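You operate a simulated robot arm through the tools that you are given. There is no shell and no other tool. Be economical: measure what you need, move in short steps, check, and stop when the job is done.

The job below is to be done with a simulated robot arm. You get a single attempt, and the scene is never put back.

Task
Wipe the clamped sample clean and move it to the green tray.
Fine: use the blue pad and put it back; all three clamps end open. Set down upright: blue pad. What is to be rubbed or washed off counts as gone when no trace of it is left.

It is judged by the outcome, as a careful person would: the job done as asked, and still so three seconds after it is handed in. It fails if anything else is knocked over, pushed out of place, dropped, spilled or broken.

Robot
A 7-joint arm with a two-finger parallel gripper, fixed in place. Base frame: the origin is at the foot of the arm, x ahead of it, y to its left, z up; the work surface is at about z = 18. Lengths are in mm, angles in degrees, forces in N, time in s.
With the tool pointing down near the work surface it reaches from about 220 to 600 mm from the base axis. Its first joint turns from -66.0 to 66.0 degrees. Payload 2.5 kg.
The TCP is the grasp point between the finger pads, 23 mm short of the fingertips. In the tool frame z runs along the fingers and y along their closing line. The gripper opens to 94 mm. The fingers are 38 mm wide and 10 mm thick; the gripper's body (54 by 96 mm) begins 39 mm behind the TCP.
Orientation is told as [roll, pitch, yaw] about the base's x, y, z axes, in that order, counted from this pose: with the fingers straight down and closing along the base's y, the tool's x points along the base's -x, its y along +y and its z along -z.

Tools
- The arm moves only by the tool step_arm. Its argument "commands" is a list of rows, each a list of 7 numbers: the shift along the base's x, y, z in cm, then the turn, a rotation vector about the base's x, y, z in degrees, then the gripper command, from -1 (fully open) to 1 (shut), values between in proportion. In form: [[x, y, z, rx, ry, rz, claw], ...]. A call has 1 to 8 rows; each row is the pose to reach, as a shift and turn from the pose commanded when the call began. A row lasts 0.2 s, in which the tool goes at most 50 mm and 8.6 degrees; a call with a longer step from one row to the next is refused whole, and so is a gripper value outside its range. Where a pose cannot be reached the arm comes as near as it can. A force on the tool above 70 N (or 10 N above the force at the start of the call, whichever is more), or a blocked arm, ends the call early, and 0.2 s more pass. The fingers move at their own pace (about 108 mm/s each) and stop on an object; they squeeze with about 28 N. The grip force told is the motor's: it shows also when the fingers shut on nothing. Time passes only in rows, and 0.2 s behind the last, so rows that repeat a pose let the fingers close. It gives the time, the measured TCP pose, the force on the tool (base axes), the opening and the grip force at its end, in the units of the frame above (readings bear some noise), with the torque about the TCP (base axes, N m) and any sound that the robot's microphone picked up.
- Cameras (640 x 400 px; columns grow to the right, rows downward): "scene" is fixed at [73.5, -420.6, 504.7]; the picture's right is [1.00, -0.04, 0.00], its down [-0.04, -0.91, -0.42] and it looks along [0.02, 0.42, -0.91] (base axes); focal length 214 px, centre (320, 200). "wrist" rides on the gripper at [86, 16, -75] in the tool frame; the picture's right is [-0.18, 0.98, 0.00], its down [-0.58, -0.11, -0.81] and it looks along [-0.79, -0.15, 0.59] (tool axes); focal length 243 px, centre (320, 200). There is no depth. A picture from a camera that has moved, and an enlarged one, comes with that camera's place and axes in the base frame and with its lens.
- capture(camera): a new picture of that camera. The clock stands still meanwhile.
- close_up(camera, box): a new picture of the part [left, top, right, bottom] of that camera's present view, enlarged. The clock stands still meanwhile.
- close_job(): hands the job in; it is judged then, once.

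Go step by step. Nothing tells you positions but the pictures and the camera data: compare them with the known pose of the tool, close in by small moves and look again before you grip or let go. The budget is 120 turns and 84 pictures, counting those below and the enlarged ones. Unless the task says otherwise, let go and move clear before handing in, and close with one line.

The tools are called by a JSON object that holds its "fn" and its "kwargs". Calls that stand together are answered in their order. step_arm: Moves the arm, as the interface text tells. Its arguments: {"type":"object","properties":{"commands":{"type":"array","items":{"type":"array","items":{"type":"number"}}}},"required":["commands"]} The other tools are called the same way: capture (camera) takes a picture; close_up (camera, box) takes an enlarged picture of a part of a camera's view; close_job () hands the job in.

At the start:

```text
clock: 0.0
tcp_pos: [419.7, -34.7, 305.4]
tcp_rot: [0.0, 0.0, -0.1]
force: [0.4, 0.2, -0.7]
moment: [-0.02, 0.01, -0.03]
width: 94.0
grip_force: 0.1
```

scene: 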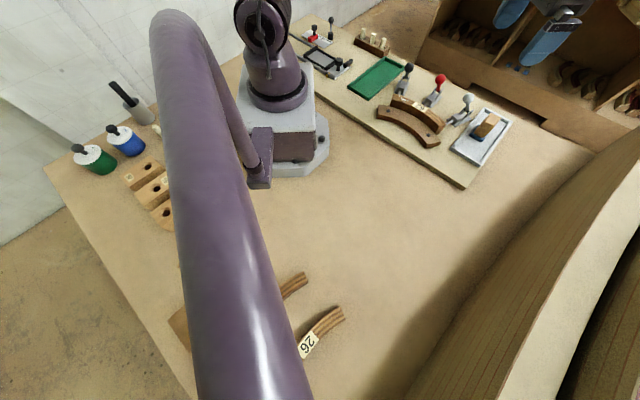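
wrist: 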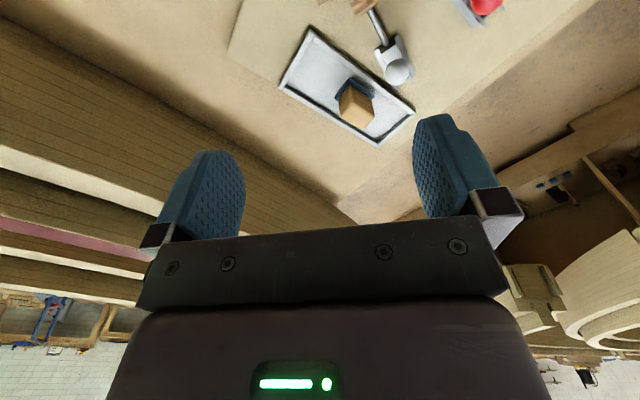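

I see the workbench with clamps and trays at the upper right of the scene view; I need enlarged views to identify the sample, the clamps and the blue pad.

{"fn": "close_up", "kwargs": {"camera": "scene", "box": [360, 50, 520, 190]}}

{"fn": "close_up", "kwargs": {"camera": "scene", "box": [280, 10, 420, 110]}}

{"fn": "close_up", "kwargs": {"camera": "wrist", "box": [220, 0, 540, 160]}}

```text
2.86 times, centred on (440, 120) of scene
camera zoom: at [73.5, -420.6, 504.7], right [1.0, -0.04, 0.0], down [-0.04, -0.91, -0.42], along [0.02, 0.42, -0.91], focal length 613 px, centre (-23, 429)
```

zoom: 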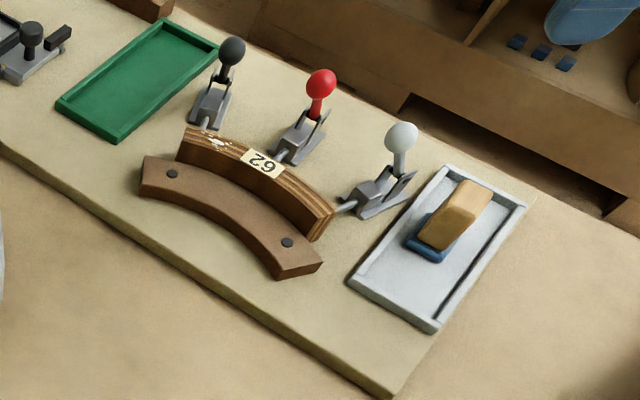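

```text
4.00 times, centred on (350, 60) of scene
camera zoom: at [73.5, -420.6, 504.7], right [1.0, -0.04, 0.0], down [-0.04, -0.91, -0.42], along [0.02, 0.42, -0.91], focal length 858 px, centre (200, 760)
```

zoom: 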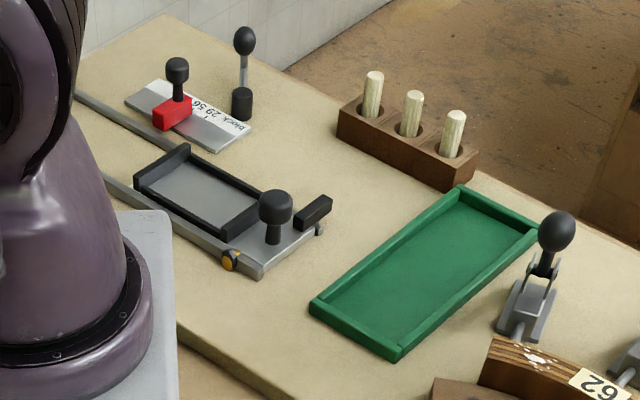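

```text
2.00 times, centred on (380, 80) of wrist
camera zoom: at [332.7, -18.7, 378.6], right [0.18, 0.98, 0.0], down [0.58, -0.11, 0.81], along [0.79, -0.15, -0.59], focal length 485 px, centre (200, 440)
```

zoom: 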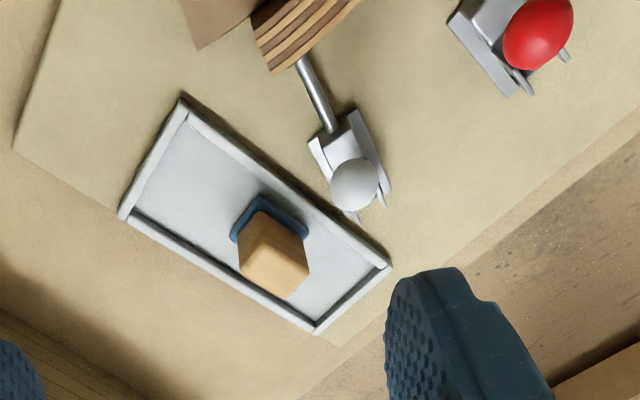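

The sample (label 62) stands between a curved form and three toggle clamps (black, red, white), around (375, 65), with a whitish stain on its left end. I'll bring the wrist camera over it for a better look.

{"fn": "step_arm", "kwargs": {"commands": [[-3, 3, 0, 0, 0, 0, -1], [-6, 6, 0, 0, 0, 0, -1], [-9, 9, 0, 0, 0, 0, -1], [-12, 10.5, 0, 0, 0, 0, -1]]}}

{"fn": "capture", "kwargs": {"camera": "wrist"}}

{"fn": "close_up", "kwargs": {"camera": "wrist", "box": [200, 0, 440, 150]}}

```text
clock: 1.0
tcp_pos: [300.0, 70.4, 303.9]
tcp_rot: [-0.1, 0.1, 0.0]
force: [-0.4, -0.6, 0.9]
moment: [-0.02, 0.01, -0.02]
width: 94.0
grip_force: 0.1
```

```text
78 pictures are left
camera wrist: at [212.9, 86.8, 377.8], right [0.18, 0.98, 0.0], down [0.58, -0.11, 0.81], along [0.79, -0.15, -0.59], focal length 243 px, centre (320, 200)
```

wrist: 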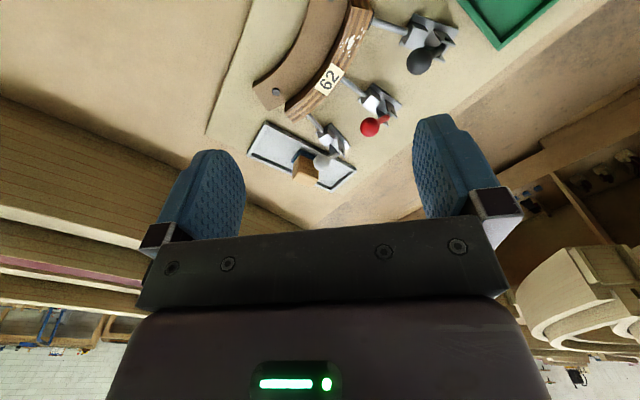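

```text
2.67 times, centred on (320, 75) of wrist
camera zoom: at [212.9, 86.8, 377.8], right [0.18, 0.98, 0.0], down [0.58, -0.11, 0.81], along [0.79, -0.15, -0.59], focal length 647 px, centre (320, 533)
```

zoom: 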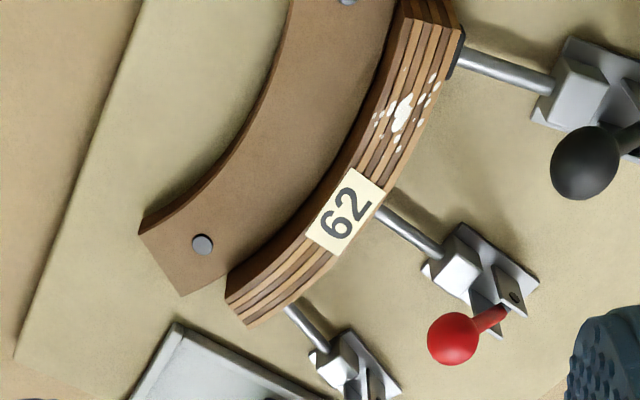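

The stain is white specks on the sample's top around (340, 99), z≈52; rods of all three clamps are extended on the sample. Next I look at the blue pad near (548, -5) closely.

{"fn": "step_arm", "kwargs": {"commands": [[4, -2, 0, 0, 0, 0, -1], [8, -4, -2, 0, 0, 0, -1], [12, -6, -4, 0, 0, 0, -1], [15, -7.5, -6, 0, 0, 0, -1], [18, -7.5, -8, 0, 0, 0, -1]]}}

{"fn": "capture", "kwargs": {"camera": "wrist"}}

{"fn": "close_up", "kwargs": {"camera": "wrist", "box": [240, 0, 480, 150]}}

```text
clock: 2.2
tcp_pos: [481.9, -4.4, 222.5]
tcp_rot: [0.0, 0.0, -0.1]
force: [0.5, -0.3, 0.0]
moment: [0.04, 0.03, 0.03]
width: 94.0
grip_force: 0.0
```

```text
76 pictures are left
camera wrist: at [394.2, 11.3, 296.7], right [0.18, 0.98, 0.0], down [0.58, -0.11, 0.81], along [0.79, -0.15, -0.59], focal length 243 px, centre (320, 200)
```

wrist: 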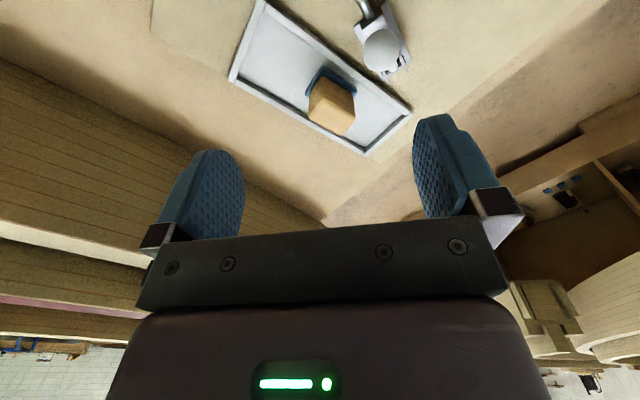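

```text
2.67 times, centred on (360, 75) of wrist
camera zoom: at [394.2, 11.3, 296.7], right [0.18, 0.98, 0.0], down [0.58, -0.11, 0.81], along [0.79, -0.15, -0.59], focal length 647 px, centre (213, 533)
```

zoom: 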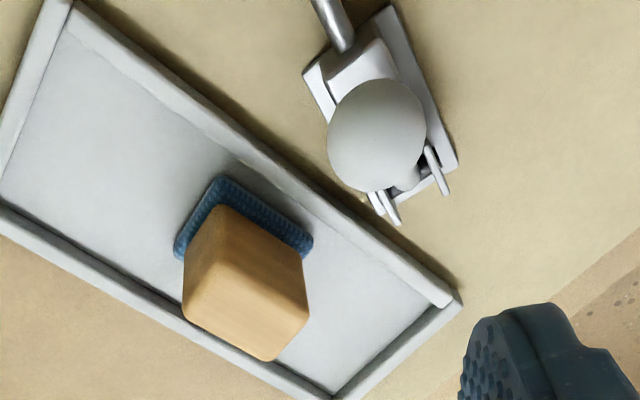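

The pad stands in the grey tray around (551, -4), turned about 45°. I zoom in to see block faces and height.

{"fn": "close_up", "kwargs": {"camera": "wrist", "box": [290, 50, 370, 150]}}

{"fn": "close_up", "kwargs": {"camera": "scene", "box": [445, 85, 525, 165]}}

{"fn": "close_up", "kwargs": {"camera": "scene", "box": [370, 55, 450, 155]}}

```text
4.00 times, centred on (330, 100) of wrist
camera zoom: at [394.2, 11.3, 296.7], right [0.18, 0.98, 0.0], down [0.58, -0.11, 0.81], along [0.79, -0.15, -0.59], focal length 970 px, centre (280, 600)
```

zoom: 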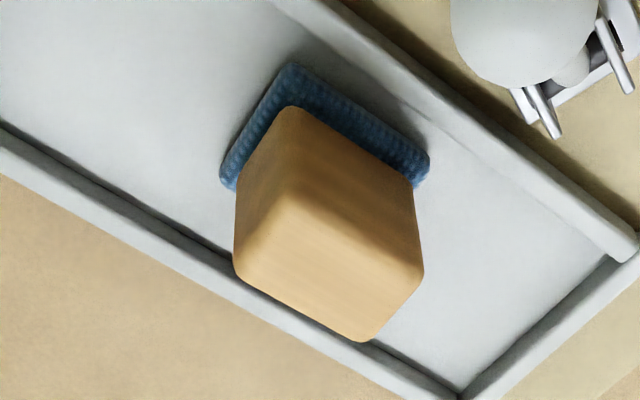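

```text
5.00 times, centred on (485, 125) of scene
camera zoom: at [73.4, -420.6, 504.7], right [1.0, -0.04, 0.0], down [-0.04, -0.91, -0.42], along [0.02, 0.42, -0.91], focal length 1072 px, centre (-505, 575)
```

zoom: 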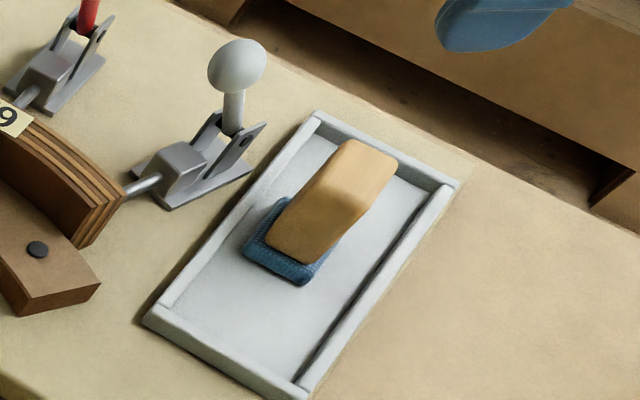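

```text
4.00 times, centred on (410, 105) of scene
camera zoom: at [73.4, -420.6, 504.7], right [1.0, -0.04, 0.0], down [-0.04, -0.91, -0.42], along [0.02, 0.42, -0.91], focal length 858 px, centre (-40, 580)
```

zoom: 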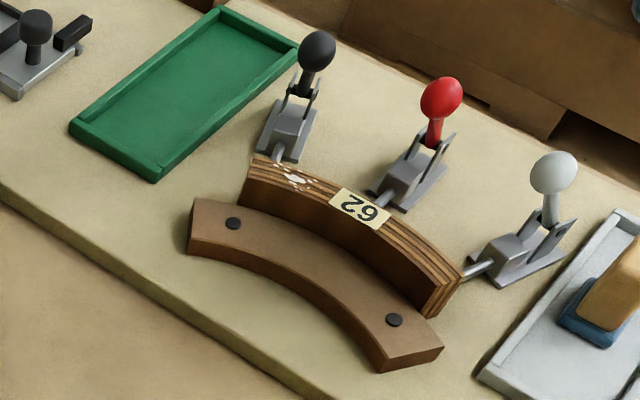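

The block's top is at about (551, -5), z≈70, roughly 28 mm wide along (1,-1). I turn 45° and go above it, then check.

{"fn": "step_arm", "kwargs": {"commands": [[1.5, 0, 0, 0, 0, 8, -1], [3, 0, 0, 0, 0, 16, -1], [4.5, 0, -1, 0, 0, 24, -1], [6, 0, -3, 0, 0, 32, -1], [6.9, 0, -5, 0, 0, 40, -1], [6.9, 0, -8, 0, 0, 45, -1]]}}

{"fn": "capture", "kwargs": {"camera": "wrist"}}

{"fn": "close_up", "kwargs": {"camera": "scene", "box": [420, 60, 560, 200]}}

```text
clock: 3.6
tcp_pos: [548.6, -2.6, 145.2]
tcp_rot: [0.0, 0.0, 45.1]
force: [-0.6, -0.4, 0.0]
moment: [0.01, -0.01, 0.02]
width: 93.9
grip_force: 0.1
```

```text
71 pictures are left
camera wrist: at [475.3, -53.4, 219.5], right [-0.57, 0.82, 0.0], down [0.49, 0.34, 0.81], along [0.66, 0.46, -0.59], focal length 243 px, centre (320, 200)
```

wrist: 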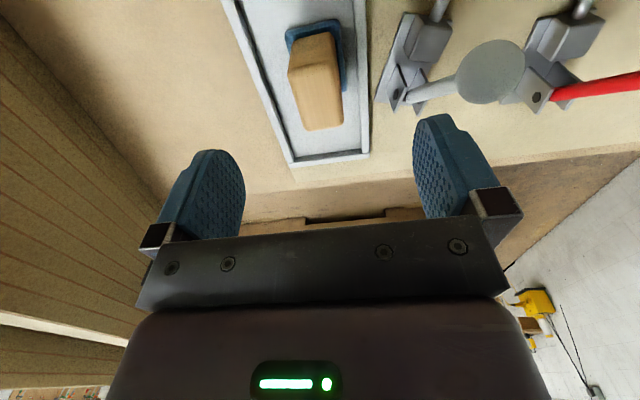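

```text
2.86 times, centred on (490, 130) of scene
camera zoom: at [73.5, -420.6, 504.7], right [1.0, -0.04, 0.0], down [-0.04, -0.91, -0.42], along [0.02, 0.42, -0.91], focal length 613 px, centre (-166, 400)
```

zoom: 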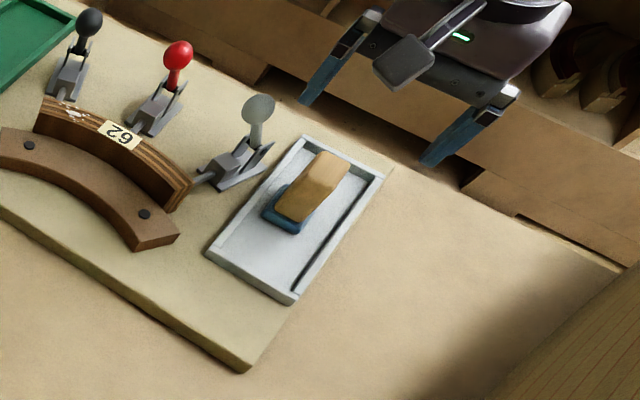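

The block sits where computed and is aligned with the fingers. I half-close, descend to z≈62 and check before gripping.

{"fn": "step_arm", "kwargs": {"commands": [[0.2, -0.2, 0, 0, 0, 0, -0.3], [0.2, -0.2, -3, 0, 0, 0, -0.3], [0.2, -0.2, -6, 0, 0, 0, -0.3], [0.2, -0.2, -8.3, 0, 0, 0, -0.3]]}}

{"fn": "close_up", "kwargs": {"camera": "scene", "box": [430, 70, 550, 180]}}

{"fn": "capture", "kwargs": {"camera": "wrist"}}

```text
clock: 4.6
tcp_pos: [549.8, -5.2, 63.4]
tcp_rot: [0.0, 0.0, 45.0]
force: [-0.1, 0.3, -0.5]
moment: [0.01, 0.0, -0.03]
width: 61.1
grip_force: 0.1
```

```text
3.64 times, centred on (490, 125) of scene
camera zoom: at [73.5, -420.6, 504.7], right [1.0, -0.04, 0.0], down [-0.04, -0.91, -0.42], along [0.02, 0.42, -0.91], focal length 780 px, centre (-298, 473)
```

zoom: 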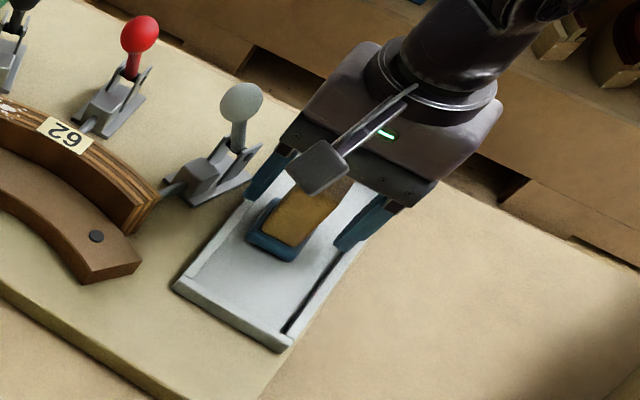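

```text
68 pictures are left
camera wrist: at [476.9, -55.4, 137.1], right [-0.56, 0.83, 0.0], down [0.49, 0.33, 0.81], along [0.67, 0.46, -0.59], focal length 243 px, centre (320, 200)
```

wrist: 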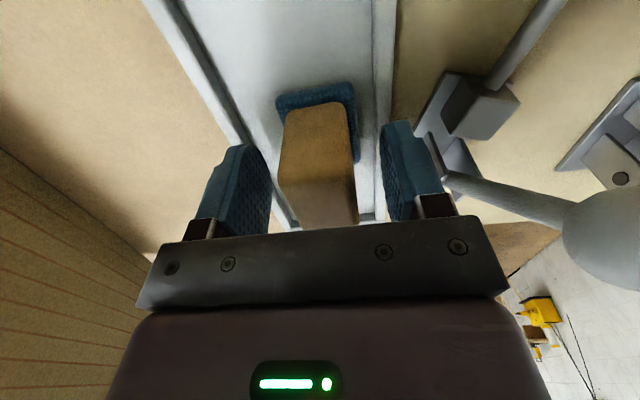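

The block is centred between the fingers, so I close; the resting reference is TCP (549.8, -5.2, 63.4), yaw 45.

{"fn": "step_arm", "kwargs": {"commands": [[0, 0, 0, 0, 0, 0, 0.2], [0, 0, 0, 0, 0, 0, 0.6], [0, 0, 0, 0, 0, 0, 1], [0, 0, 0, 0, 0, 0, 1]]}}

```text
clock: 5.6
tcp_pos: [550.8, -5.3, 62.8]
tcp_rot: [0.0, -0.1, 45.0]
force: [-0.3, 0.6, -0.2]
moment: [0.0, 0.01, 0.0]
width: 29.6
grip_force: 27.9
```

Gripped at 29.6 mm. I lift and carry the pad high toward the stain.

{"fn": "step_arm", "kwargs": {"commands": [[0, 0, 3, 0, 0, 0, 1], [0, 0, 7, 0, 0, 0, 1], [0, 0, 11, 0, 0, 0, 1], [-4, 2, 12, 0, 0, 0, 1], [-8, 4, 12, 0, 0, 0, 1], [-12, 6, 12, 0, 0, 0, 1], [-15, 7.5, 12, 0, 0, 0, 1], [-16, 8, 12, 0, 0, 0, 1]]}}

{"fn": "capture", "kwargs": {"camera": "wrist"}}

{"fn": "close_up", "kwargs": {"camera": "scene", "box": [370, 50, 530, 170]}}

```text
clock: 7.4
tcp_pos: [389.6, 73.7, 182.8]
tcp_rot: [0.1, -0.1, 44.9]
force: [0.1, 0.0, -0.8]
moment: [0.01, -0.04, -0.03]
width: 30.0
grip_force: 28.0
```

```text
67 pictures are left
camera wrist: at [315.9, 24.2, 256.2], right [-0.56, 0.83, 0.0], down [0.49, 0.33, 0.81], along [0.67, 0.46, -0.59], focal length 243 px, centre (320, 200)
```

wrist: 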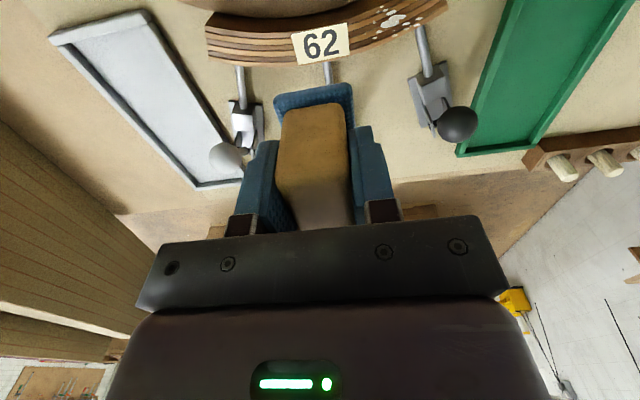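

```text
3.33 times, centred on (450, 110) of scene
camera zoom: at [73.5, -420.6, 504.7], right [1.0, -0.04, 0.0], down [-0.04, -0.91, -0.42], along [0.02, 0.42, -0.91], focal length 715 px, centre (-113, 500)
```

zoom: 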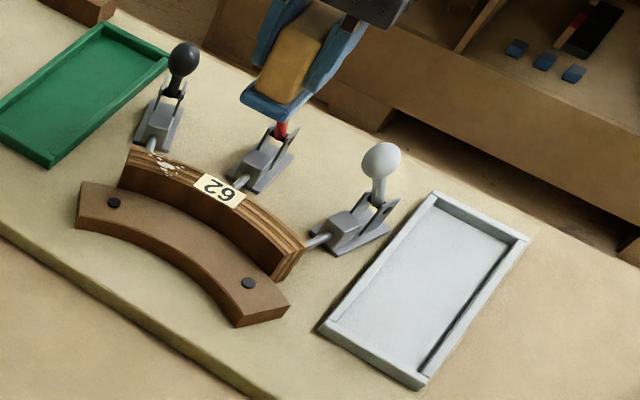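

Stain spans about (349, 96) to (323, 117) on the sample's top. I go above its centre (337, 106) and descend to just above contact.

{"fn": "step_arm", "kwargs": {"commands": [[-2.6, 1.6, 0, 0, 0, 0, 1], [-5.2, 3.2, 0, 0, 0, 0, 1], [-5.2, 3.2, -3, 0, 0, 0, 1], [-5.2, 3.2, -6, 0, 0, 0, 1], [-5.2, 3.2, -7.5, 0, 0, 0, 1]]}}

{"fn": "close_up", "kwargs": {"camera": "scene", "box": [370, 50, 470, 150]}}

```text
clock: 8.6
tcp_pos: [337.9, 105.0, 105.5]
tcp_rot: [0.1, 0.1, 45.0]
force: [-0.6, 0.1, -0.3]
moment: [0.01, -0.05, 0.01]
width: 29.5
grip_force: 28.3
```

```text
4.00 times, centred on (420, 100) of scene
camera zoom: at [73.5, -420.6, 504.7], right [1.0, -0.04, 0.0], down [-0.04, -0.91, -0.42], along [0.02, 0.42, -0.91], focal length 858 px, centre (-80, 600)
```

zoom: 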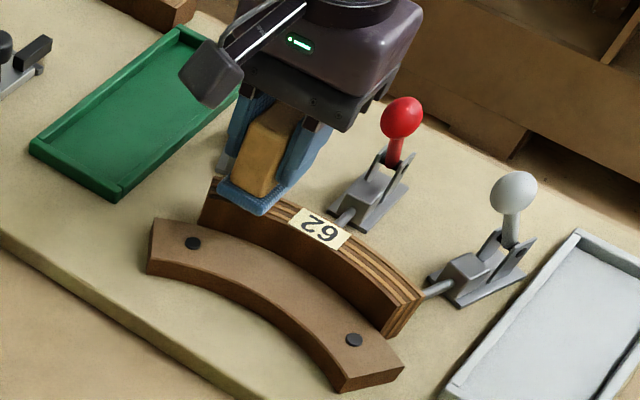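

The pad hovers just above the stained end. I lower slowly until the force shows contact.

{"fn": "step_arm", "kwargs": {"commands": [[0, 0, -0.4, 0, 0, 0, 1], [0, 0, -0.8, 0, 0, 0, 1]]}}

{"fn": "step_arm", "kwargs": {"commands": [[0, 0, -0.3, 0, 0, 0, 1], [0, 0, -0.3, 0, 0, 0, 1]]}}

```text
clock: 9.2
tcp_pos: [340.3, 105.7, 99.7]
tcp_rot: [-0.1, -0.2, 44.9]
force: [-5.3, -2.0, 28.0]
moment: [-0.15, 0.1, -0.03]
width: 29.8
grip_force: 27.5
```

```text
clock: 9.8
tcp_pos: [339.9, 105.0, 96.6]
tcp_rot: [-0.1, -0.3, 45.0]
force: [3.5, 3.9, 28.1]
moment: [0.01, -0.29, 0.01]
width: 29.7
grip_force: 28.3
```

Contact, with 28 N. I ease off a little and rub along the sample's curve.

{"fn": "step_arm", "kwargs": {"commands": [[0, 0, 0.15, 0, 0, 0, 1], [0.8, -0.65, 0.15, 0, 0, 0, 1], [1.6, -1.3, 0.15, 0, 0, 0, 1], [0.8, -0.65, 0.15, 0, 0, 0, 1], [0, 0, 0.15, 0, 0, 0, 1], [-0.8, 0.65, 0.15, 0, 0, 0, 1], [-1.6, 1.2, 0.15, 0, 0, 0, 1], [0, 0, 0.15, 0, 0, 0, 1]]}}

```text
clock: 11.6
tcp_pos: [337.5, 107.4, 96.0]
tcp_rot: [0.1, 0.1, 45.1]
force: [-5.8, 3.1, 13.1]
moment: [0.11, 0.01, 0.05]
width: 29.7
grip_force: 28.0
```

{"fn": "step_arm", "kwargs": {"commands": [[0.8, -0.65, 0, 0, 0, 0, 1], [1.6, -1.3, 0, 0, 0, 0, 1], [0.8, -0.65, 0, 0, 0, 0, 1], [0, 0, 0, 0, 0, 0, 1], [-0.8, 0.65, 0, 0, 0, 0, 1], [-1.7, 1.3, 0, 0, 0, 0, 1], [-0.8, 0.65, 0, 0, 0, 0, 1], [0, 0, 0, 0, 0, 0, 1]]}}

{"fn": "step_arm", "kwargs": {"commands": [[0, 0, 3, 0, 0, 0, 1], [0, 0, 6, 0, 0, 0, 1], [3, -1.5, 8, 0, 0, 0, 1], [6, -3, 8.5, 0, 0, 0, 1], [6, -3, 8.5, 0, 0, 0, 1]]}}

{"fn": "capture", "kwargs": {"camera": "wrist"}}

{"fn": "close_up", "kwargs": {"camera": "scene", "box": [385, 80, 455, 150]}}

```text
clock: 13.4
tcp_pos: [338.5, 105.1, 97.6]
tcp_rot: [0.0, -0.1, 44.9]
force: [0.2, -0.8, 0.0]
moment: [0.02, 0.0, 0.04]
width: 29.5
grip_force: 28.1
```

```text
clock: 14.6
tcp_pos: [400.3, 73.9, 182.1]
tcp_rot: [0.0, 0.0, 45.0]
force: [-0.2, -1.0, -1.0]
moment: [0.01, -0.01, 0.01]
width: 29.7
grip_force: 27.9
```

```text
64 pictures are left
camera wrist: at [326.7, 24.3, 257.0], right [-0.57, 0.82, 0.0], down [0.49, 0.33, 0.81], along [0.67, 0.46, -0.59], focal length 243 px, centre (320, 200)
```

wrist: 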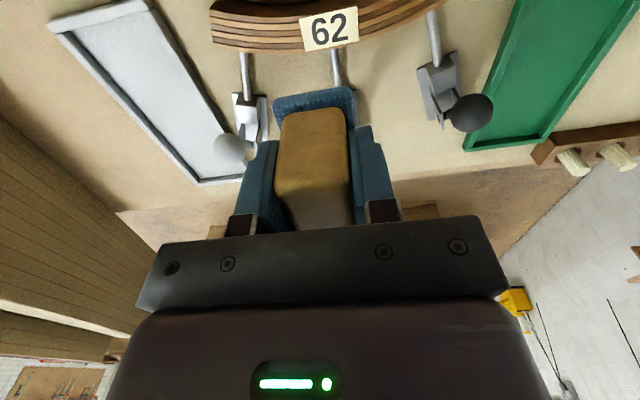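

```text
5.71 times, centred on (420, 115) of scene
camera zoom: at [73.5, -420.6, 504.7], right [1.0, -0.04, 0.0], down [-0.04, -0.91, -0.42], along [0.02, 0.42, -0.91], focal length 1226 px, centre (-251, 686)
```

zoom: 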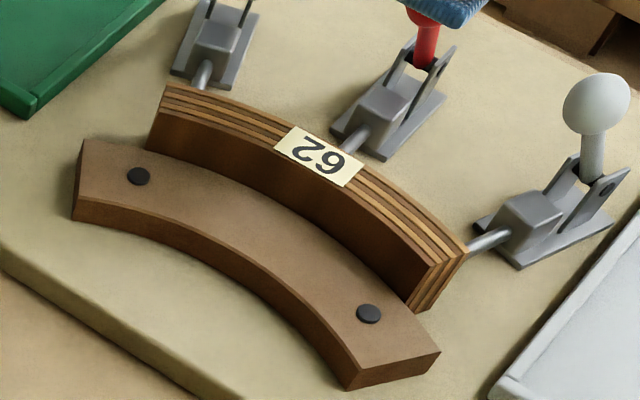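

The stain looks gone. I shift back for one close look at the wiped top before returning the pad.

{"fn": "step_arm", "kwargs": {"commands": [[-3, -2, 0, 0, 0, 0, 1], [-6, -4, 0, 0, 0, 0, 1], [-6, -4, 0, 0, 0, 0, 1]]}}

{"fn": "close_up", "kwargs": {"camera": "wrist", "box": [260, 0, 480, 110]}}

```text
clock: 15.4
tcp_pos: [340.5, 34.5, 183.1]
tcp_rot: [0.0, 0.0, 45.0]
force: [0.2, -0.4, -1.0]
moment: [-0.02, 0.02, 0.0]
width: 29.7
grip_force: 28.1
```

```text
2.91 times, centred on (370, 55) of wrist
camera zoom: at [266.4, -14.7, 257.8], right [-0.56, 0.83, 0.0], down [0.49, 0.33, 0.81], along [0.67, 0.46, -0.59], focal length 706 px, centre (174, 622)
```

zoom: 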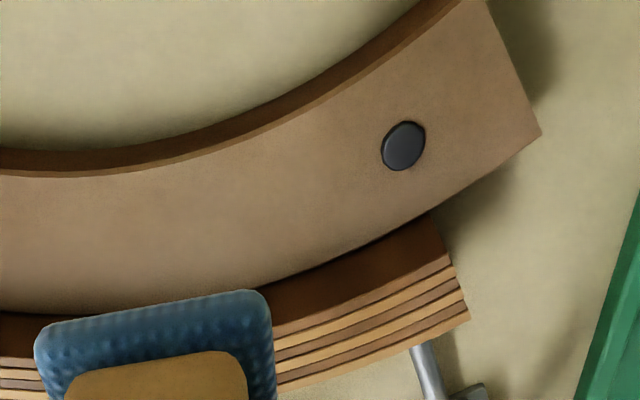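

The top is clean. Now I carry the pad back over the grey tray.

{"fn": "step_arm", "kwargs": {"commands": [[4, 0, 0, 0, 0, 0, 1], [8, -1, 0, 0, 0, 0, 1], [12, -2, 0, 0, 0, 0, 1], [16, -3, 0, 0, 0, 0, 1], [20, -4, 0, 0, 0, 0, 1], [21, -4, 0, 0, 0, 0, 1], [21, -4, -4, 0, 0, 0, 1], [21, -4, -8, 0, 0, 0, 1]]}}

{"fn": "step_arm", "kwargs": {"commands": [[0, 0, -1.5, 0, 0, 0, 1], [0, 0, -3, 0, 0, 0, 1], [0, 0, -3.4, 0, 0, 0, 1]]}}

{"fn": "close_up", "kwargs": {"camera": "scene", "box": [430, 70, 550, 180]}}

```text
clock: 17.2
tcp_pos: [550.6, -6.5, 100.6]
tcp_rot: [0.1, 0.0, 45.1]
force: [-0.4, 0.0, -0.2]
moment: [-0.01, 0.0, 0.01]
width: 29.8
grip_force: 28.1
```

```text
clock: 18.0
tcp_pos: [548.4, -5.7, 65.3]
tcp_rot: [0.0, 0.1, 45.1]
force: [0.6, 0.0, -0.4]
moment: [-0.01, 0.0, 0.0]
width: 29.5
grip_force: 28.0
```

```text
3.64 times, centred on (490, 125) of scene
camera zoom: at [73.5, -420.6, 504.7], right [1.0, -0.04, 0.0], down [-0.04, -0.91, -0.42], along [0.02, 0.42, -0.91], focal length 780 px, centre (-298, 473)
```

zoom: 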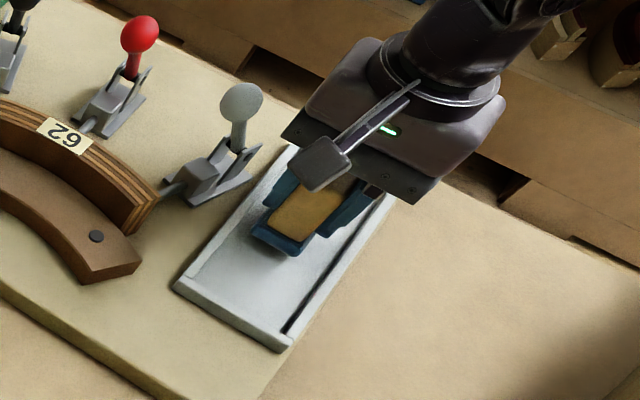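

{"fn": "step_arm", "kwargs": {"commands": [[0.1, 0.05, -0.15, 0, 0, 0, 1], [0.1, 0.05, -0.25, 0, 0, 0, 1]]}}

```text
clock: 18.6
tcp_pos: [548.8, -5.0, 64.4]
tcp_rot: [0.0, 0.0, 45.0]
force: [-0.6, -0.7, -1.0]
moment: [-0.02, -0.01, -0.02]
width: 29.6
grip_force: 28.4
```

{"fn": "step_arm", "kwargs": {"commands": [[0, 0, -0.1, 0, 0, 0, 1], [0, 0, -0.2, 0, 0, 0, 1]]}}

```text
clock: 19.2
tcp_pos: [549.0, -5.3, 63.1]
tcp_rot: [-0.1, 0.0, 45.0]
force: [-1.2, -0.5, -0.7]
moment: [0.0, -0.02, 0.02]
width: 29.7
grip_force: 27.5
```

{"fn": "step_arm", "kwargs": {"commands": [[0, 0, -0.1, 0, 0, 0, 1], [0, 0, -0.1, 0, 0, 0, 1]]}}

{"fn": "step_arm", "kwargs": {"commands": [[0, 0, -0.1, 0, 0, 0, 1], [0, 0, -0.1, 0, 0, 0, 1]]}}

```text
clock: 19.8
tcp_pos: [548.9, -5.8, 62.2]
tcp_rot: [0.0, 0.0, 45.0]
force: [-0.7, 0.5, -1.7]
moment: [0.0, 0.0, 0.04]
width: 29.7
grip_force: 28.0
```

```text
clock: 20.4
tcp_pos: [549.6, -4.3, 62.8]
tcp_rot: [0.0, -0.1, 45.0]
force: [0.4, -0.7, -1.0]
moment: [0.01, 0.02, -0.01]
width: 29.7
grip_force: 28.5
```

{"fn": "step_arm", "kwargs": {"commands": [[0, 0, -0.1, 0, 0, 0, 1], [0, 0, -0.15, 0, 0, 0, 1]]}}

{"fn": "close_up", "kwargs": {"camera": "scene", "box": [450, 90, 530, 160]}}

```text
clock: 21.0
tcp_pos: [550.6, -4.6, 60.0]
tcp_rot: [0.0, 0.1, 44.9]
force: [-0.1, 0.1, -1.0]
moment: [-0.01, 0.01, -0.02]
width: 29.7
grip_force: 28.1
```

```text
5.71 times, centred on (490, 125) of scene
camera zoom: at [73.5, -420.6, 504.7], right [1.0, -0.04, 0.0], down [-0.04, -0.91, -0.42], along [0.02, 0.42, -0.91], focal length 1226 px, centre (-651, 629)
```

zoom: 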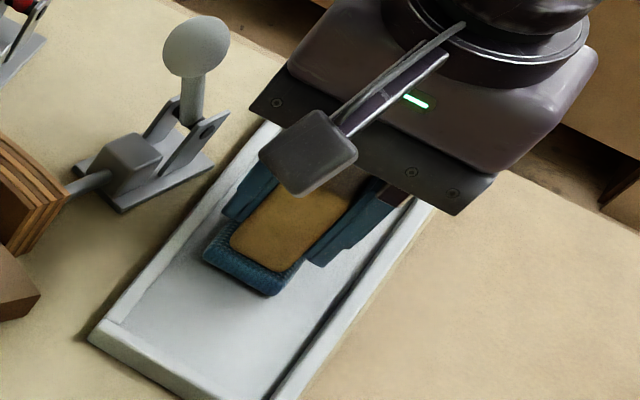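

{"fn": "step_arm", "kwargs": {"commands": [[0, 0, -0.15, 0, 0, 0, 1], [0, 0, -0.15, 0, 0, 0, 1]]}}

{"fn": "step_arm", "kwargs": {"commands": [[0, 0, -0.15, 0, 0, 0, 1], [0, 0, -0.15, 0, 0, 0, 1]]}}

```text
clock: 21.6
tcp_pos: [550.4, -4.5, 59.5]
tcp_rot: [-0.1, -0.1, 45.0]
force: [-3.6, -0.3, 9.3]
moment: [0.18, 0.01, 0.06]
width: 29.5
grip_force: 28.2
```

```text
clock: 22.2
tcp_pos: [550.9, -3.9, 58.1]
tcp_rot: [-0.1, -0.2, 45.0]
force: [-8.9, -0.5, 28.6]
moment: [0.22, 0.14, 0.07]
width: 29.9
grip_force: 27.8
```

Contact is firm; I ease up about 2 mm, open gently and rise clear.

{"fn": "step_arm", "kwargs": {"commands": [[0, 0, 0.2, 0, 0, 0, 1], [0, 0, 0.2, 0, 0, 0, 0.2], [0, 0, 0.2, 0, 0, 0, -0.2], [0, 0, 0.2, 0, 0, 0, -0.3], [0, 0, 3, 0, 0, 0, -0.3], [0, 0, 7, 0, 0, 0, -0.3], [0, 0, 11, 0, 0, 0, -0.3]]}}

{"fn": "close_up", "kwargs": {"camera": "scene", "box": [380, 50, 540, 170]}}

{"fn": "capture", "kwargs": {"camera": "wrist"}}

```text
clock: 23.8
tcp_pos: [551.0, -4.3, 165.4]
tcp_rot: [0.1, 0.0, 44.8]
force: [0.3, 0.4, -0.4]
moment: [0.0, 0.0, -0.01]
width: 61.2
grip_force: 0.0
```

```text
3.33 times, centred on (460, 110) of scene
camera zoom: at [73.5, -420.6, 504.7], right [1.0, -0.04, 0.0], down [-0.04, -0.91, -0.42], along [0.02, 0.42, -0.91], focal length 715 px, centre (-147, 500)
```

zoom: 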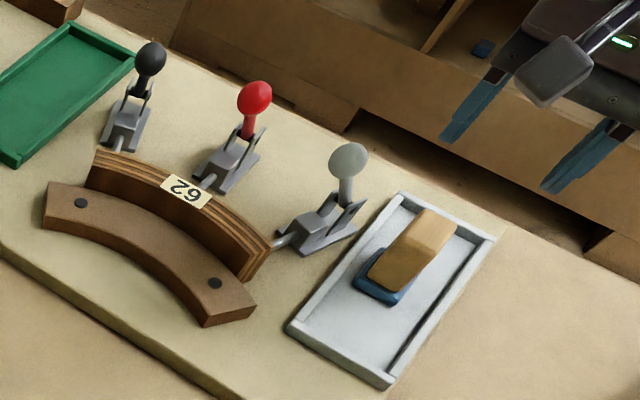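

```text
58 pictures are left
camera wrist: at [477.9, -53.6, 240.0], right [-0.57, 0.82, 0.0], down [0.49, 0.33, 0.81], along [0.66, 0.46, -0.59], focal length 243 px, centre (320, 200)
```

wrist: 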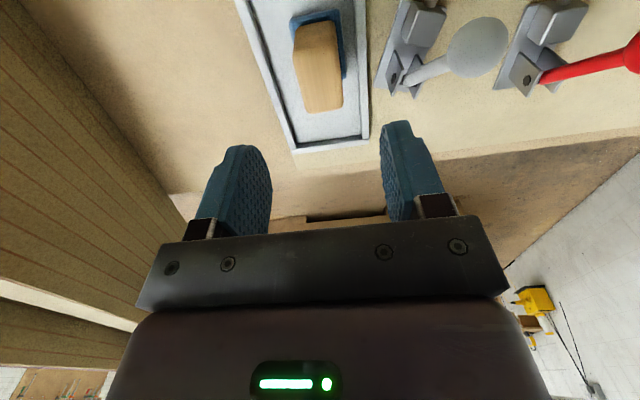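

The pad is back upright in its tray. Now I study the clamp mechanism closely.

{"fn": "close_up", "kwargs": {"camera": "scene", "box": [440, 85, 480, 125]}}

{"fn": "close_up", "kwargs": {"camera": "wrist", "box": [360, 0, 640, 140]}}

```text
10.00 times, centred on (460, 105) of scene
camera zoom: at [73.5, -420.6, 504.7], right [1.0, -0.04, 0.0], down [-0.04, -0.91, -0.42], along [0.02, 0.42, -0.91], focal length 2145 px, centre (-1080, 1150)
```

zoom: 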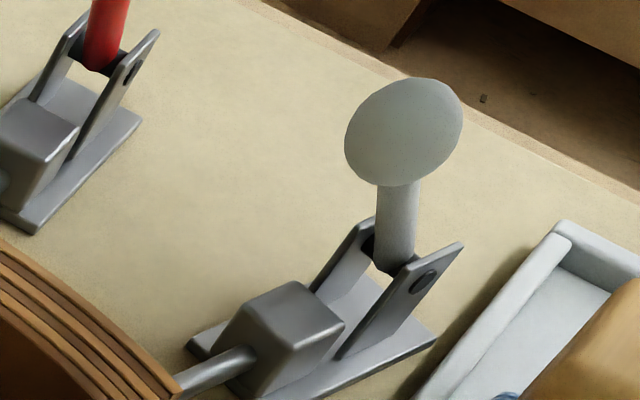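

```text
2.29 times, centred on (500, 70) of wrist
camera zoom: at [477.9, -53.6, 240.0], right [-0.57, 0.82, 0.0], down [0.49, 0.33, 0.81], along [0.66, 0.46, -0.59], focal length 555 px, centre (-91, 497)
```

zoom: 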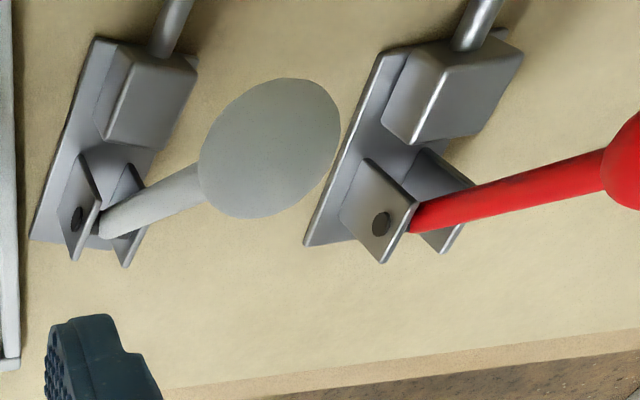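

The handles tilt forward (toward the sample) with rods extended, pivoting at the rear brackets; opening should be swinging them back. I line up with the white clamp (axis ≈26°) above its knob at about (480, 39, 108).

{"fn": "step_arm", "kwargs": {"commands": [[-2.5, 1.5, 1, 0, 0, -6, -1], [-5, 3, 1.5, 0, 0, -12, -1], [-7.1, 4.3, 1.5, 0, 0, -19, -1], [-7.1, 4.3, 1.5, 0, 0, -19, -1]]}}

{"fn": "capture", "kwargs": {"camera": "wrist"}}

{"fn": "close_up", "kwargs": {"camera": "scene", "box": [420, 50, 520, 140]}}

```text
clock: 24.8
tcp_pos: [478.3, 37.8, 181.6]
tcp_rot: [0.0, 0.0, 25.8]
force: [0.6, 0.1, 0.8]
moment: [-0.01, 0.01, -0.01]
width: 94.3
grip_force: 0.0
```

```text
55 pictures are left
camera wrist: at [392.6, 14.6, 256.0], right [-0.26, 0.96, 0.0], down [0.57, 0.16, 0.81], along [0.78, 0.21, -0.59], focal length 243 px, centre (320, 200)
```

wrist: 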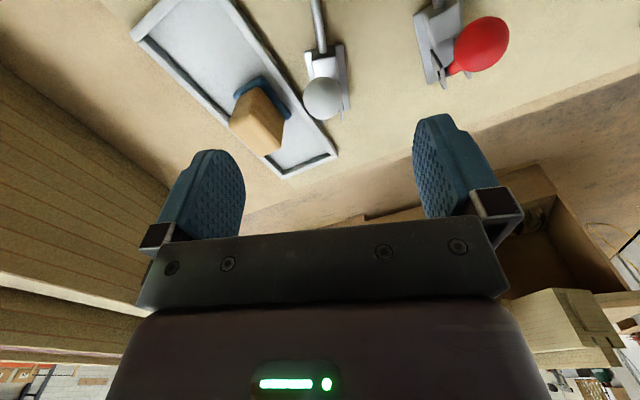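

```text
4.44 times, centred on (470, 95) of scene
camera zoom: at [73.4, -420.6, 504.7], right [1.0, -0.04, 0.0], down [-0.04, -0.91, -0.42], along [0.02, 0.42, -0.91], focal length 953 px, centre (-347, 667)
```

zoom: 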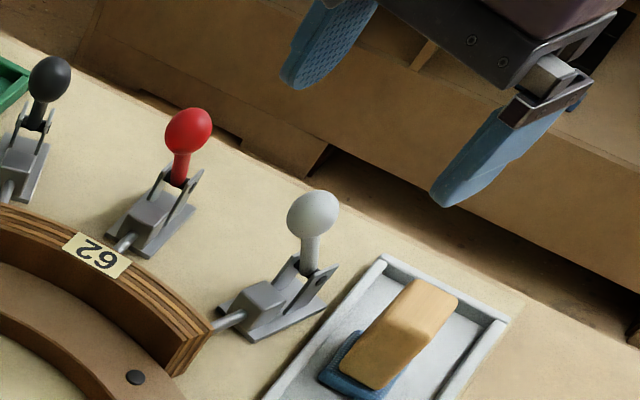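

The knob is right under the TCP at (480, 39, ~108). I descend with fingers around it.

{"fn": "step_arm", "kwargs": {"commands": [[0.2, 0.1, -3, 0, 0, 0, -0.2], [0.2, 0.1, -5, 0, 0, 0, -0.2], [0.2, 0.1, -7.2, 0, 0, 0, -0.2], [0.2, 0.1, -7.2, 0, 0, 0, -0.2]]}}

{"fn": "capture", "kwargs": {"camera": "wrist"}}

{"fn": "close_up", "kwargs": {"camera": "scene", "box": [420, 50, 520, 140]}}

```text
clock: 25.8
tcp_pos: [481.3, 39.5, 109.0]
tcp_rot: [0.0, 0.0, 26.0]
force: [-0.5, -1.1, -0.1]
moment: [0.01, -0.02, -0.01]
width: 56.3
grip_force: 0.0
```

```text
53 pictures are left
camera wrist: at [395.1, 15.2, 183.5], right [-0.27, 0.96, 0.0], down [0.57, 0.16, 0.81], along [0.78, 0.21, -0.59], focal length 243 px, centre (320, 200)
```

wrist: 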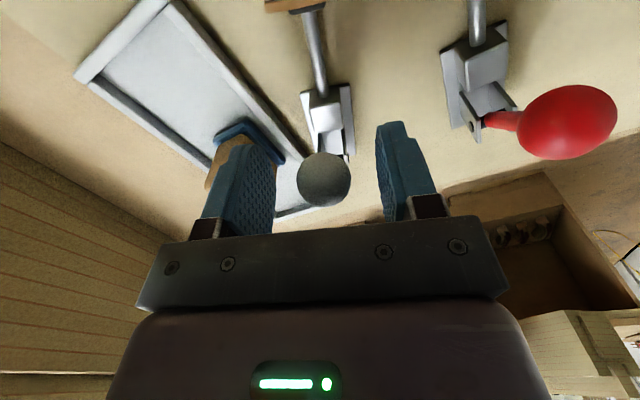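

```text
4.44 times, centred on (470, 95) of scene
camera zoom: at [73.5, -420.6, 504.7], right [1.0, -0.04, 0.0], down [-0.04, -0.91, -0.42], along [0.02, 0.42, -0.91], focal length 953 px, centre (-347, 667)
```

zoom: 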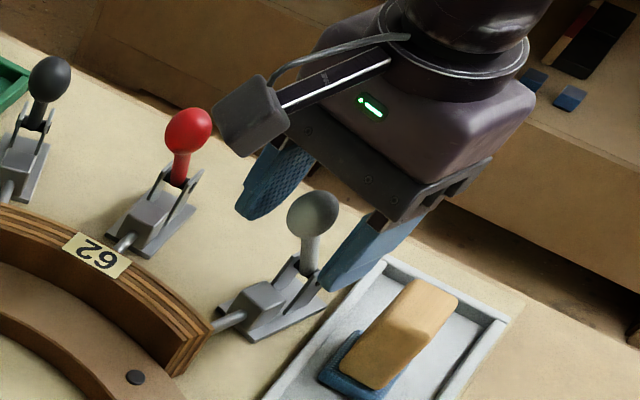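

The knob sits exactly at the grasp point. I close on it and try swinging it a little backward.

{"fn": "step_arm", "kwargs": {"commands": [[0, 0, 0, 0, 0, 0, 0.4], [0, 0, 0, 0, 0, 0, 1], [0, 0, 0, 0, 0, 0, 1], [0.55, 0.27, 0.5, 0, 0, 0, 1], [1.1, 0.53, 0.75, 0, 0, 0, 1]]}}

```text
clock: 27.0
tcp_pos: [488.8, 44.8, 116.4]
tcp_rot: [0.3, 0.6, 26.0]
force: [-21.9, 6.5, -5.4]
moment: [-0.54, 1.12, -0.02]
width: 24.7
grip_force: 44.7
```

{"fn": "close_up", "kwargs": {"camera": "scene", "box": [430, 70, 500, 140]}}

{"fn": "close_up", "kwargs": {"camera": "wrist", "box": [240, 0, 400, 220]}}

```text
5.71 times, centred on (465, 105) of scene
camera zoom: at [73.5, -420.6, 504.7], right [1.0, -0.04, 0.0], down [-0.04, -0.91, -0.42], along [0.02, 0.42, -0.91], focal length 1226 px, centre (-509, 743)
```

zoom: 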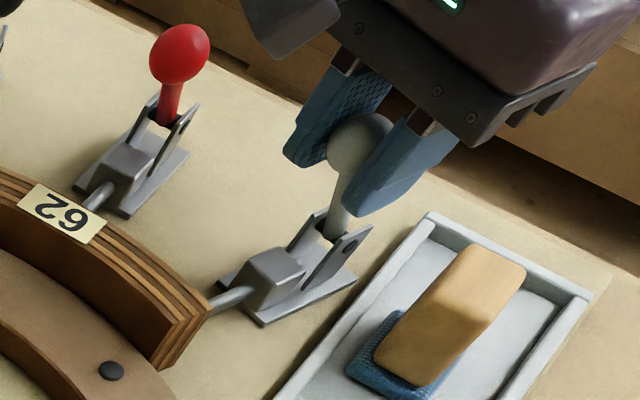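

```text
1.82 times, centred on (320, 110) of wrist
camera zoom: at [403.9, 21.3, 191.1], right [-0.27, 0.96, 0.0], down [0.58, 0.16, 0.8], along [0.77, 0.21, -0.6], focal length 441 px, centre (320, 364)
```

zoom: 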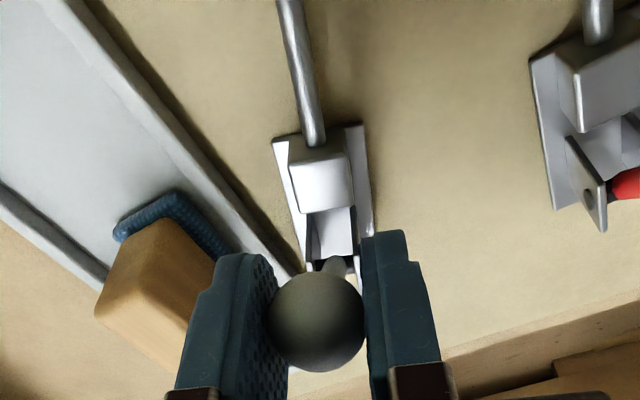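

The handle follows. I continue along the arc over the top.

{"fn": "step_arm", "kwargs": {"commands": [[0.7, 0.34, 0.2, 0, 0, 0, 1], [1.4, 0.67, 0.35, 0, 0, 0, 1], [2.3, 1.14, 0.4, 0, 0, 0, 1]]}}

```text
clock: 27.8
tcp_pos: [514.3, 57.2, 122.0]
tcp_rot: [0.1, 0.2, 26.1]
force: [-25.3, 9.6, 17.0]
moment: [-0.54, 1.14, -0.06]
width: 25.0
grip_force: 45.1
```

{"fn": "step_arm", "kwargs": {"commands": [[0.6, 0.4, 0.2, 0, 0, 0, 1], [1.3, 0.8, 0.1, 0, 0, 0, 1], [1.3, 0.8, 0.1, 0, 0, 0, 1]]}}

{"fn": "close_up", "kwargs": {"camera": "scene", "box": [430, 70, 500, 140]}}

```text
clock: 28.6
tcp_pos: [528.8, 64.3, 122.8]
tcp_rot: [0.1, 0.3, 26.0]
force: [-21.5, 8.0, 14.3]
moment: [-0.6, 1.08, -0.17]
width: 24.6
grip_force: 45.5
```

```text
5.71 times, centred on (465, 105) of scene
camera zoom: at [73.4, -420.6, 504.7], right [1.0, -0.04, 0.0], down [-0.04, -0.91, -0.42], along [0.02, 0.42, -0.91], focal length 1226 px, centre (-509, 743)
```

zoom: 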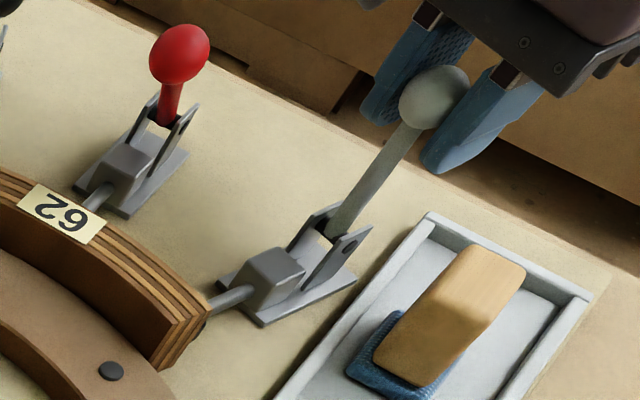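

{"fn": "step_arm", "kwargs": {"commands": [[0.75, 0.42, 0, 0, 0, 0, 1], [1.5, 0.82, -0.3, 0, 0, 0, 1], [2.0, 1.1, -0.55, 0, 0, 0, 1], [2.5, 1.36, -0.8, 0, 0, 0, 1]]}}

{"fn": "close_up", "kwargs": {"camera": "scene", "box": [430, 70, 500, 140]}}

```text
clock: 29.6
tcp_pos: [553.9, 76.8, 115.3]
tcp_rot: [-0.1, -0.1, 26.0]
force: [-11.2, 1.6, 19.7]
moment: [-0.6, 1.21, -0.09]
width: 25.0
grip_force: 45.5
```

```text
5.71 times, centred on (465, 105) of scene
camera zoom: at [73.4, -420.6, 504.7], right [1.0, -0.04, 0.0], down [-0.04, -0.91, -0.42], along [0.02, 0.42, -0.91], focal length 1226 px, centre (-509, 743)
```

zoom: 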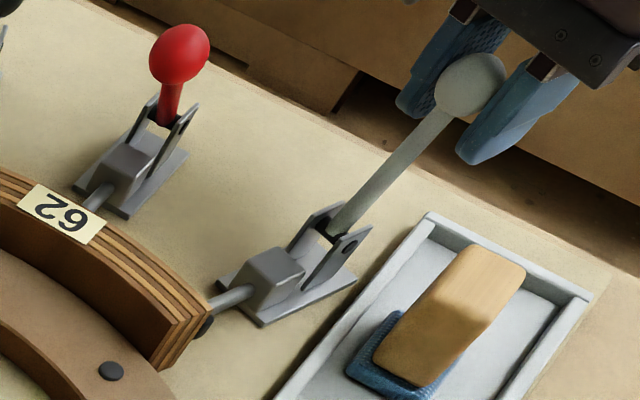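

The rod is retracting. I continue to the end of travel.

{"fn": "step_arm", "kwargs": {"commands": [[0.5, 0.27, -0.4, 0, 0, 0, 1], [1.0, 0.52, -0.95, 0, 0, 0, 1], [1.35, 0.7, -1.5, 0, 0, 0, 1]]}}

{"fn": "close_up", "kwargs": {"camera": "scene", "box": [430, 70, 500, 140]}}

```text
clock: 30.4
tcp_pos: [570.1, 85.3, 103.2]
tcp_rot: [-0.2, -0.7, 26.1]
force: [7.6, -2.5, 28.6]
moment: [-0.45, 1.11, 0.06]
width: 25.0
grip_force: 44.7
```

```text
5.71 times, centred on (465, 105) of scene
camera zoom: at [73.3, -420.6, 504.7], right [1.0, -0.04, 0.0], down [-0.04, -0.91, -0.42], along [0.02, 0.42, -0.91], focal length 1226 px, centre (-509, 743)
```

zoom: 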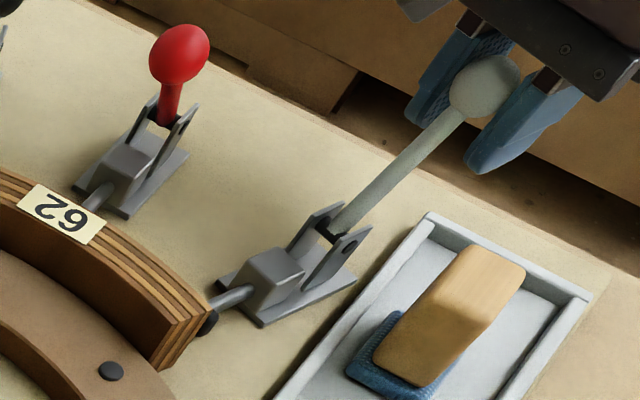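

{"fn": "step_arm", "kwargs": {"commands": [[0.5, 0.25, -0.5, 0, 0, 0, 1], [0.9, 0.45, -1.2, 0, 0, 0, 1], [0.9, 0.45, -1.2, 0, 0, 0, 1]]}}

{"fn": "close_up", "kwargs": {"camera": "scene", "box": [430, 70, 500, 140]}}

```text
clock: 31.2
tcp_pos: [578.4, 89.1, 91.1]
tcp_rot: [-0.4, -0.4, 26.0]
force: [15.4, -10.6, 26.3]
moment: [-0.46, 1.47, 0.26]
width: 25.0
grip_force: 45.5
```

```text
5.71 times, centred on (465, 105) of scene
camera zoom: at [73.3, -420.6, 504.7], right [1.0, -0.04, 0.0], down [-0.04, -0.91, -0.42], along [0.02, 0.42, -0.91], focal length 1226 px, centre (-509, 743)
```

zoom: 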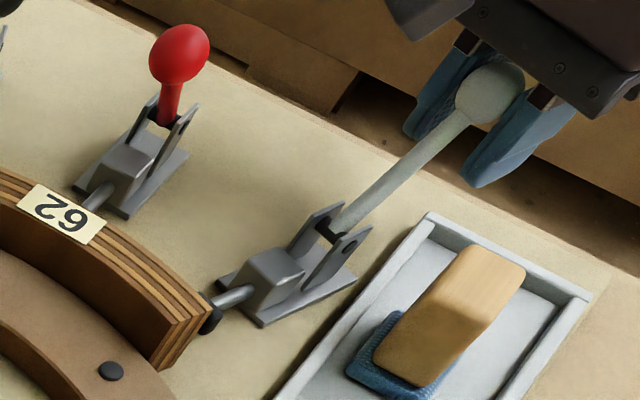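

{"fn": "step_arm", "kwargs": {"commands": [[0.4, 0.2, -0.6, 0, 0, 0, 1], [0.6, 0.3, -1.3, 0, 0, 0, 1], [0.6, 0.3, -1.3, 0, 0, 0, 1]]}}

{"fn": "close_up", "kwargs": {"camera": "scene", "box": [430, 70, 500, 140]}}

```text
clock: 32.0
tcp_pos: [583.4, 91.2, 81.1]
tcp_rot: [-0.3, -0.4, 25.9]
force: [-14.3, -24.0, 44.7]
moment: [0.04, 0.65, 0.24]
width: 24.8
grip_force: 44.6
```

```text
5.71 times, centred on (465, 105) of scene
camera zoom: at [73.2, -420.6, 504.7], right [1.0, -0.04, 0.0], down [-0.04, -0.91, -0.42], along [0.02, 0.42, -0.91], focal length 1226 px, centre (-509, 743)
```

zoom: 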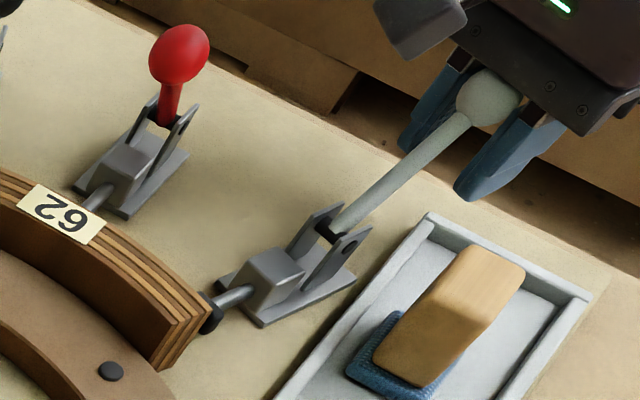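

Resistance rises to 45 N, which looks like the end stop. I release and back off upward to see whether it stays.

{"fn": "step_arm", "kwargs": {"commands": [[0, 0, 0.5, 0, 0, 0, 0.2], [0, 0, 0.5, 0, 0, 0, -0.4], [0, 0, 0.5, 0, 0, 0, -0.4], [0, 0, 3, 0, 0, 0, -0.4], [-1, -0.5, 7, 0, 0, 0, -0.4], [-4, -2, 10, 0, 0, 0, -0.4]]}}

{"fn": "close_up", "kwargs": {"camera": "scene", "box": [420, 60, 520, 150]}}

{"fn": "capture", "kwargs": {"camera": "wrist"}}

```text
clock: 33.4
tcp_pos: [540.3, 70.8, 174.9]
tcp_rot: [0.0, -0.1, 26.0]
force: [-0.3, -0.4, 0.5]
moment: [-0.03, 0.01, -0.03]
width: 65.9
grip_force: 0.0
```

```text
4.44 times, centred on (470, 105) of scene
camera zoom: at [73.5, -420.6, 504.7], right [1.0, -0.04, 0.0], down [-0.04, -0.91, -0.42], along [0.02, 0.42, -0.91], focal length 953 px, centre (-347, 622)
```

zoom: 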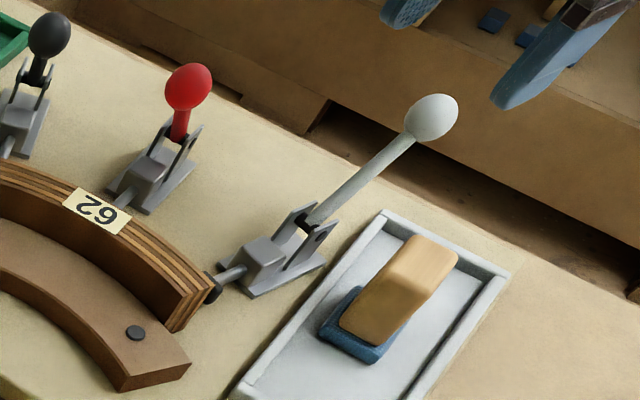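

```text
43 pictures are left
camera wrist: at [454.9, 47.8, 249.4], right [-0.27, 0.96, 0.0], down [0.57, 0.16, 0.81], along [0.78, 0.21, -0.59], focal length 243 px, centre (320, 200)
```

wrist: 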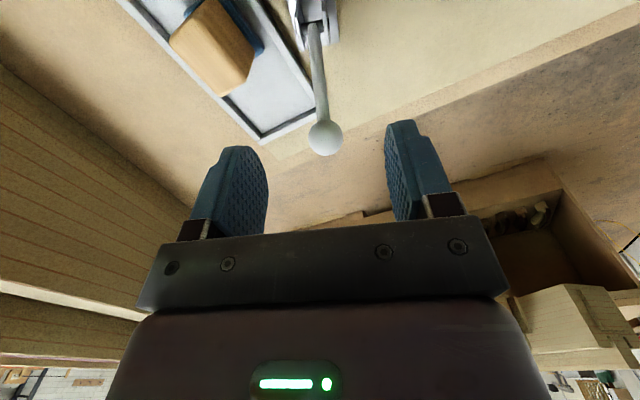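

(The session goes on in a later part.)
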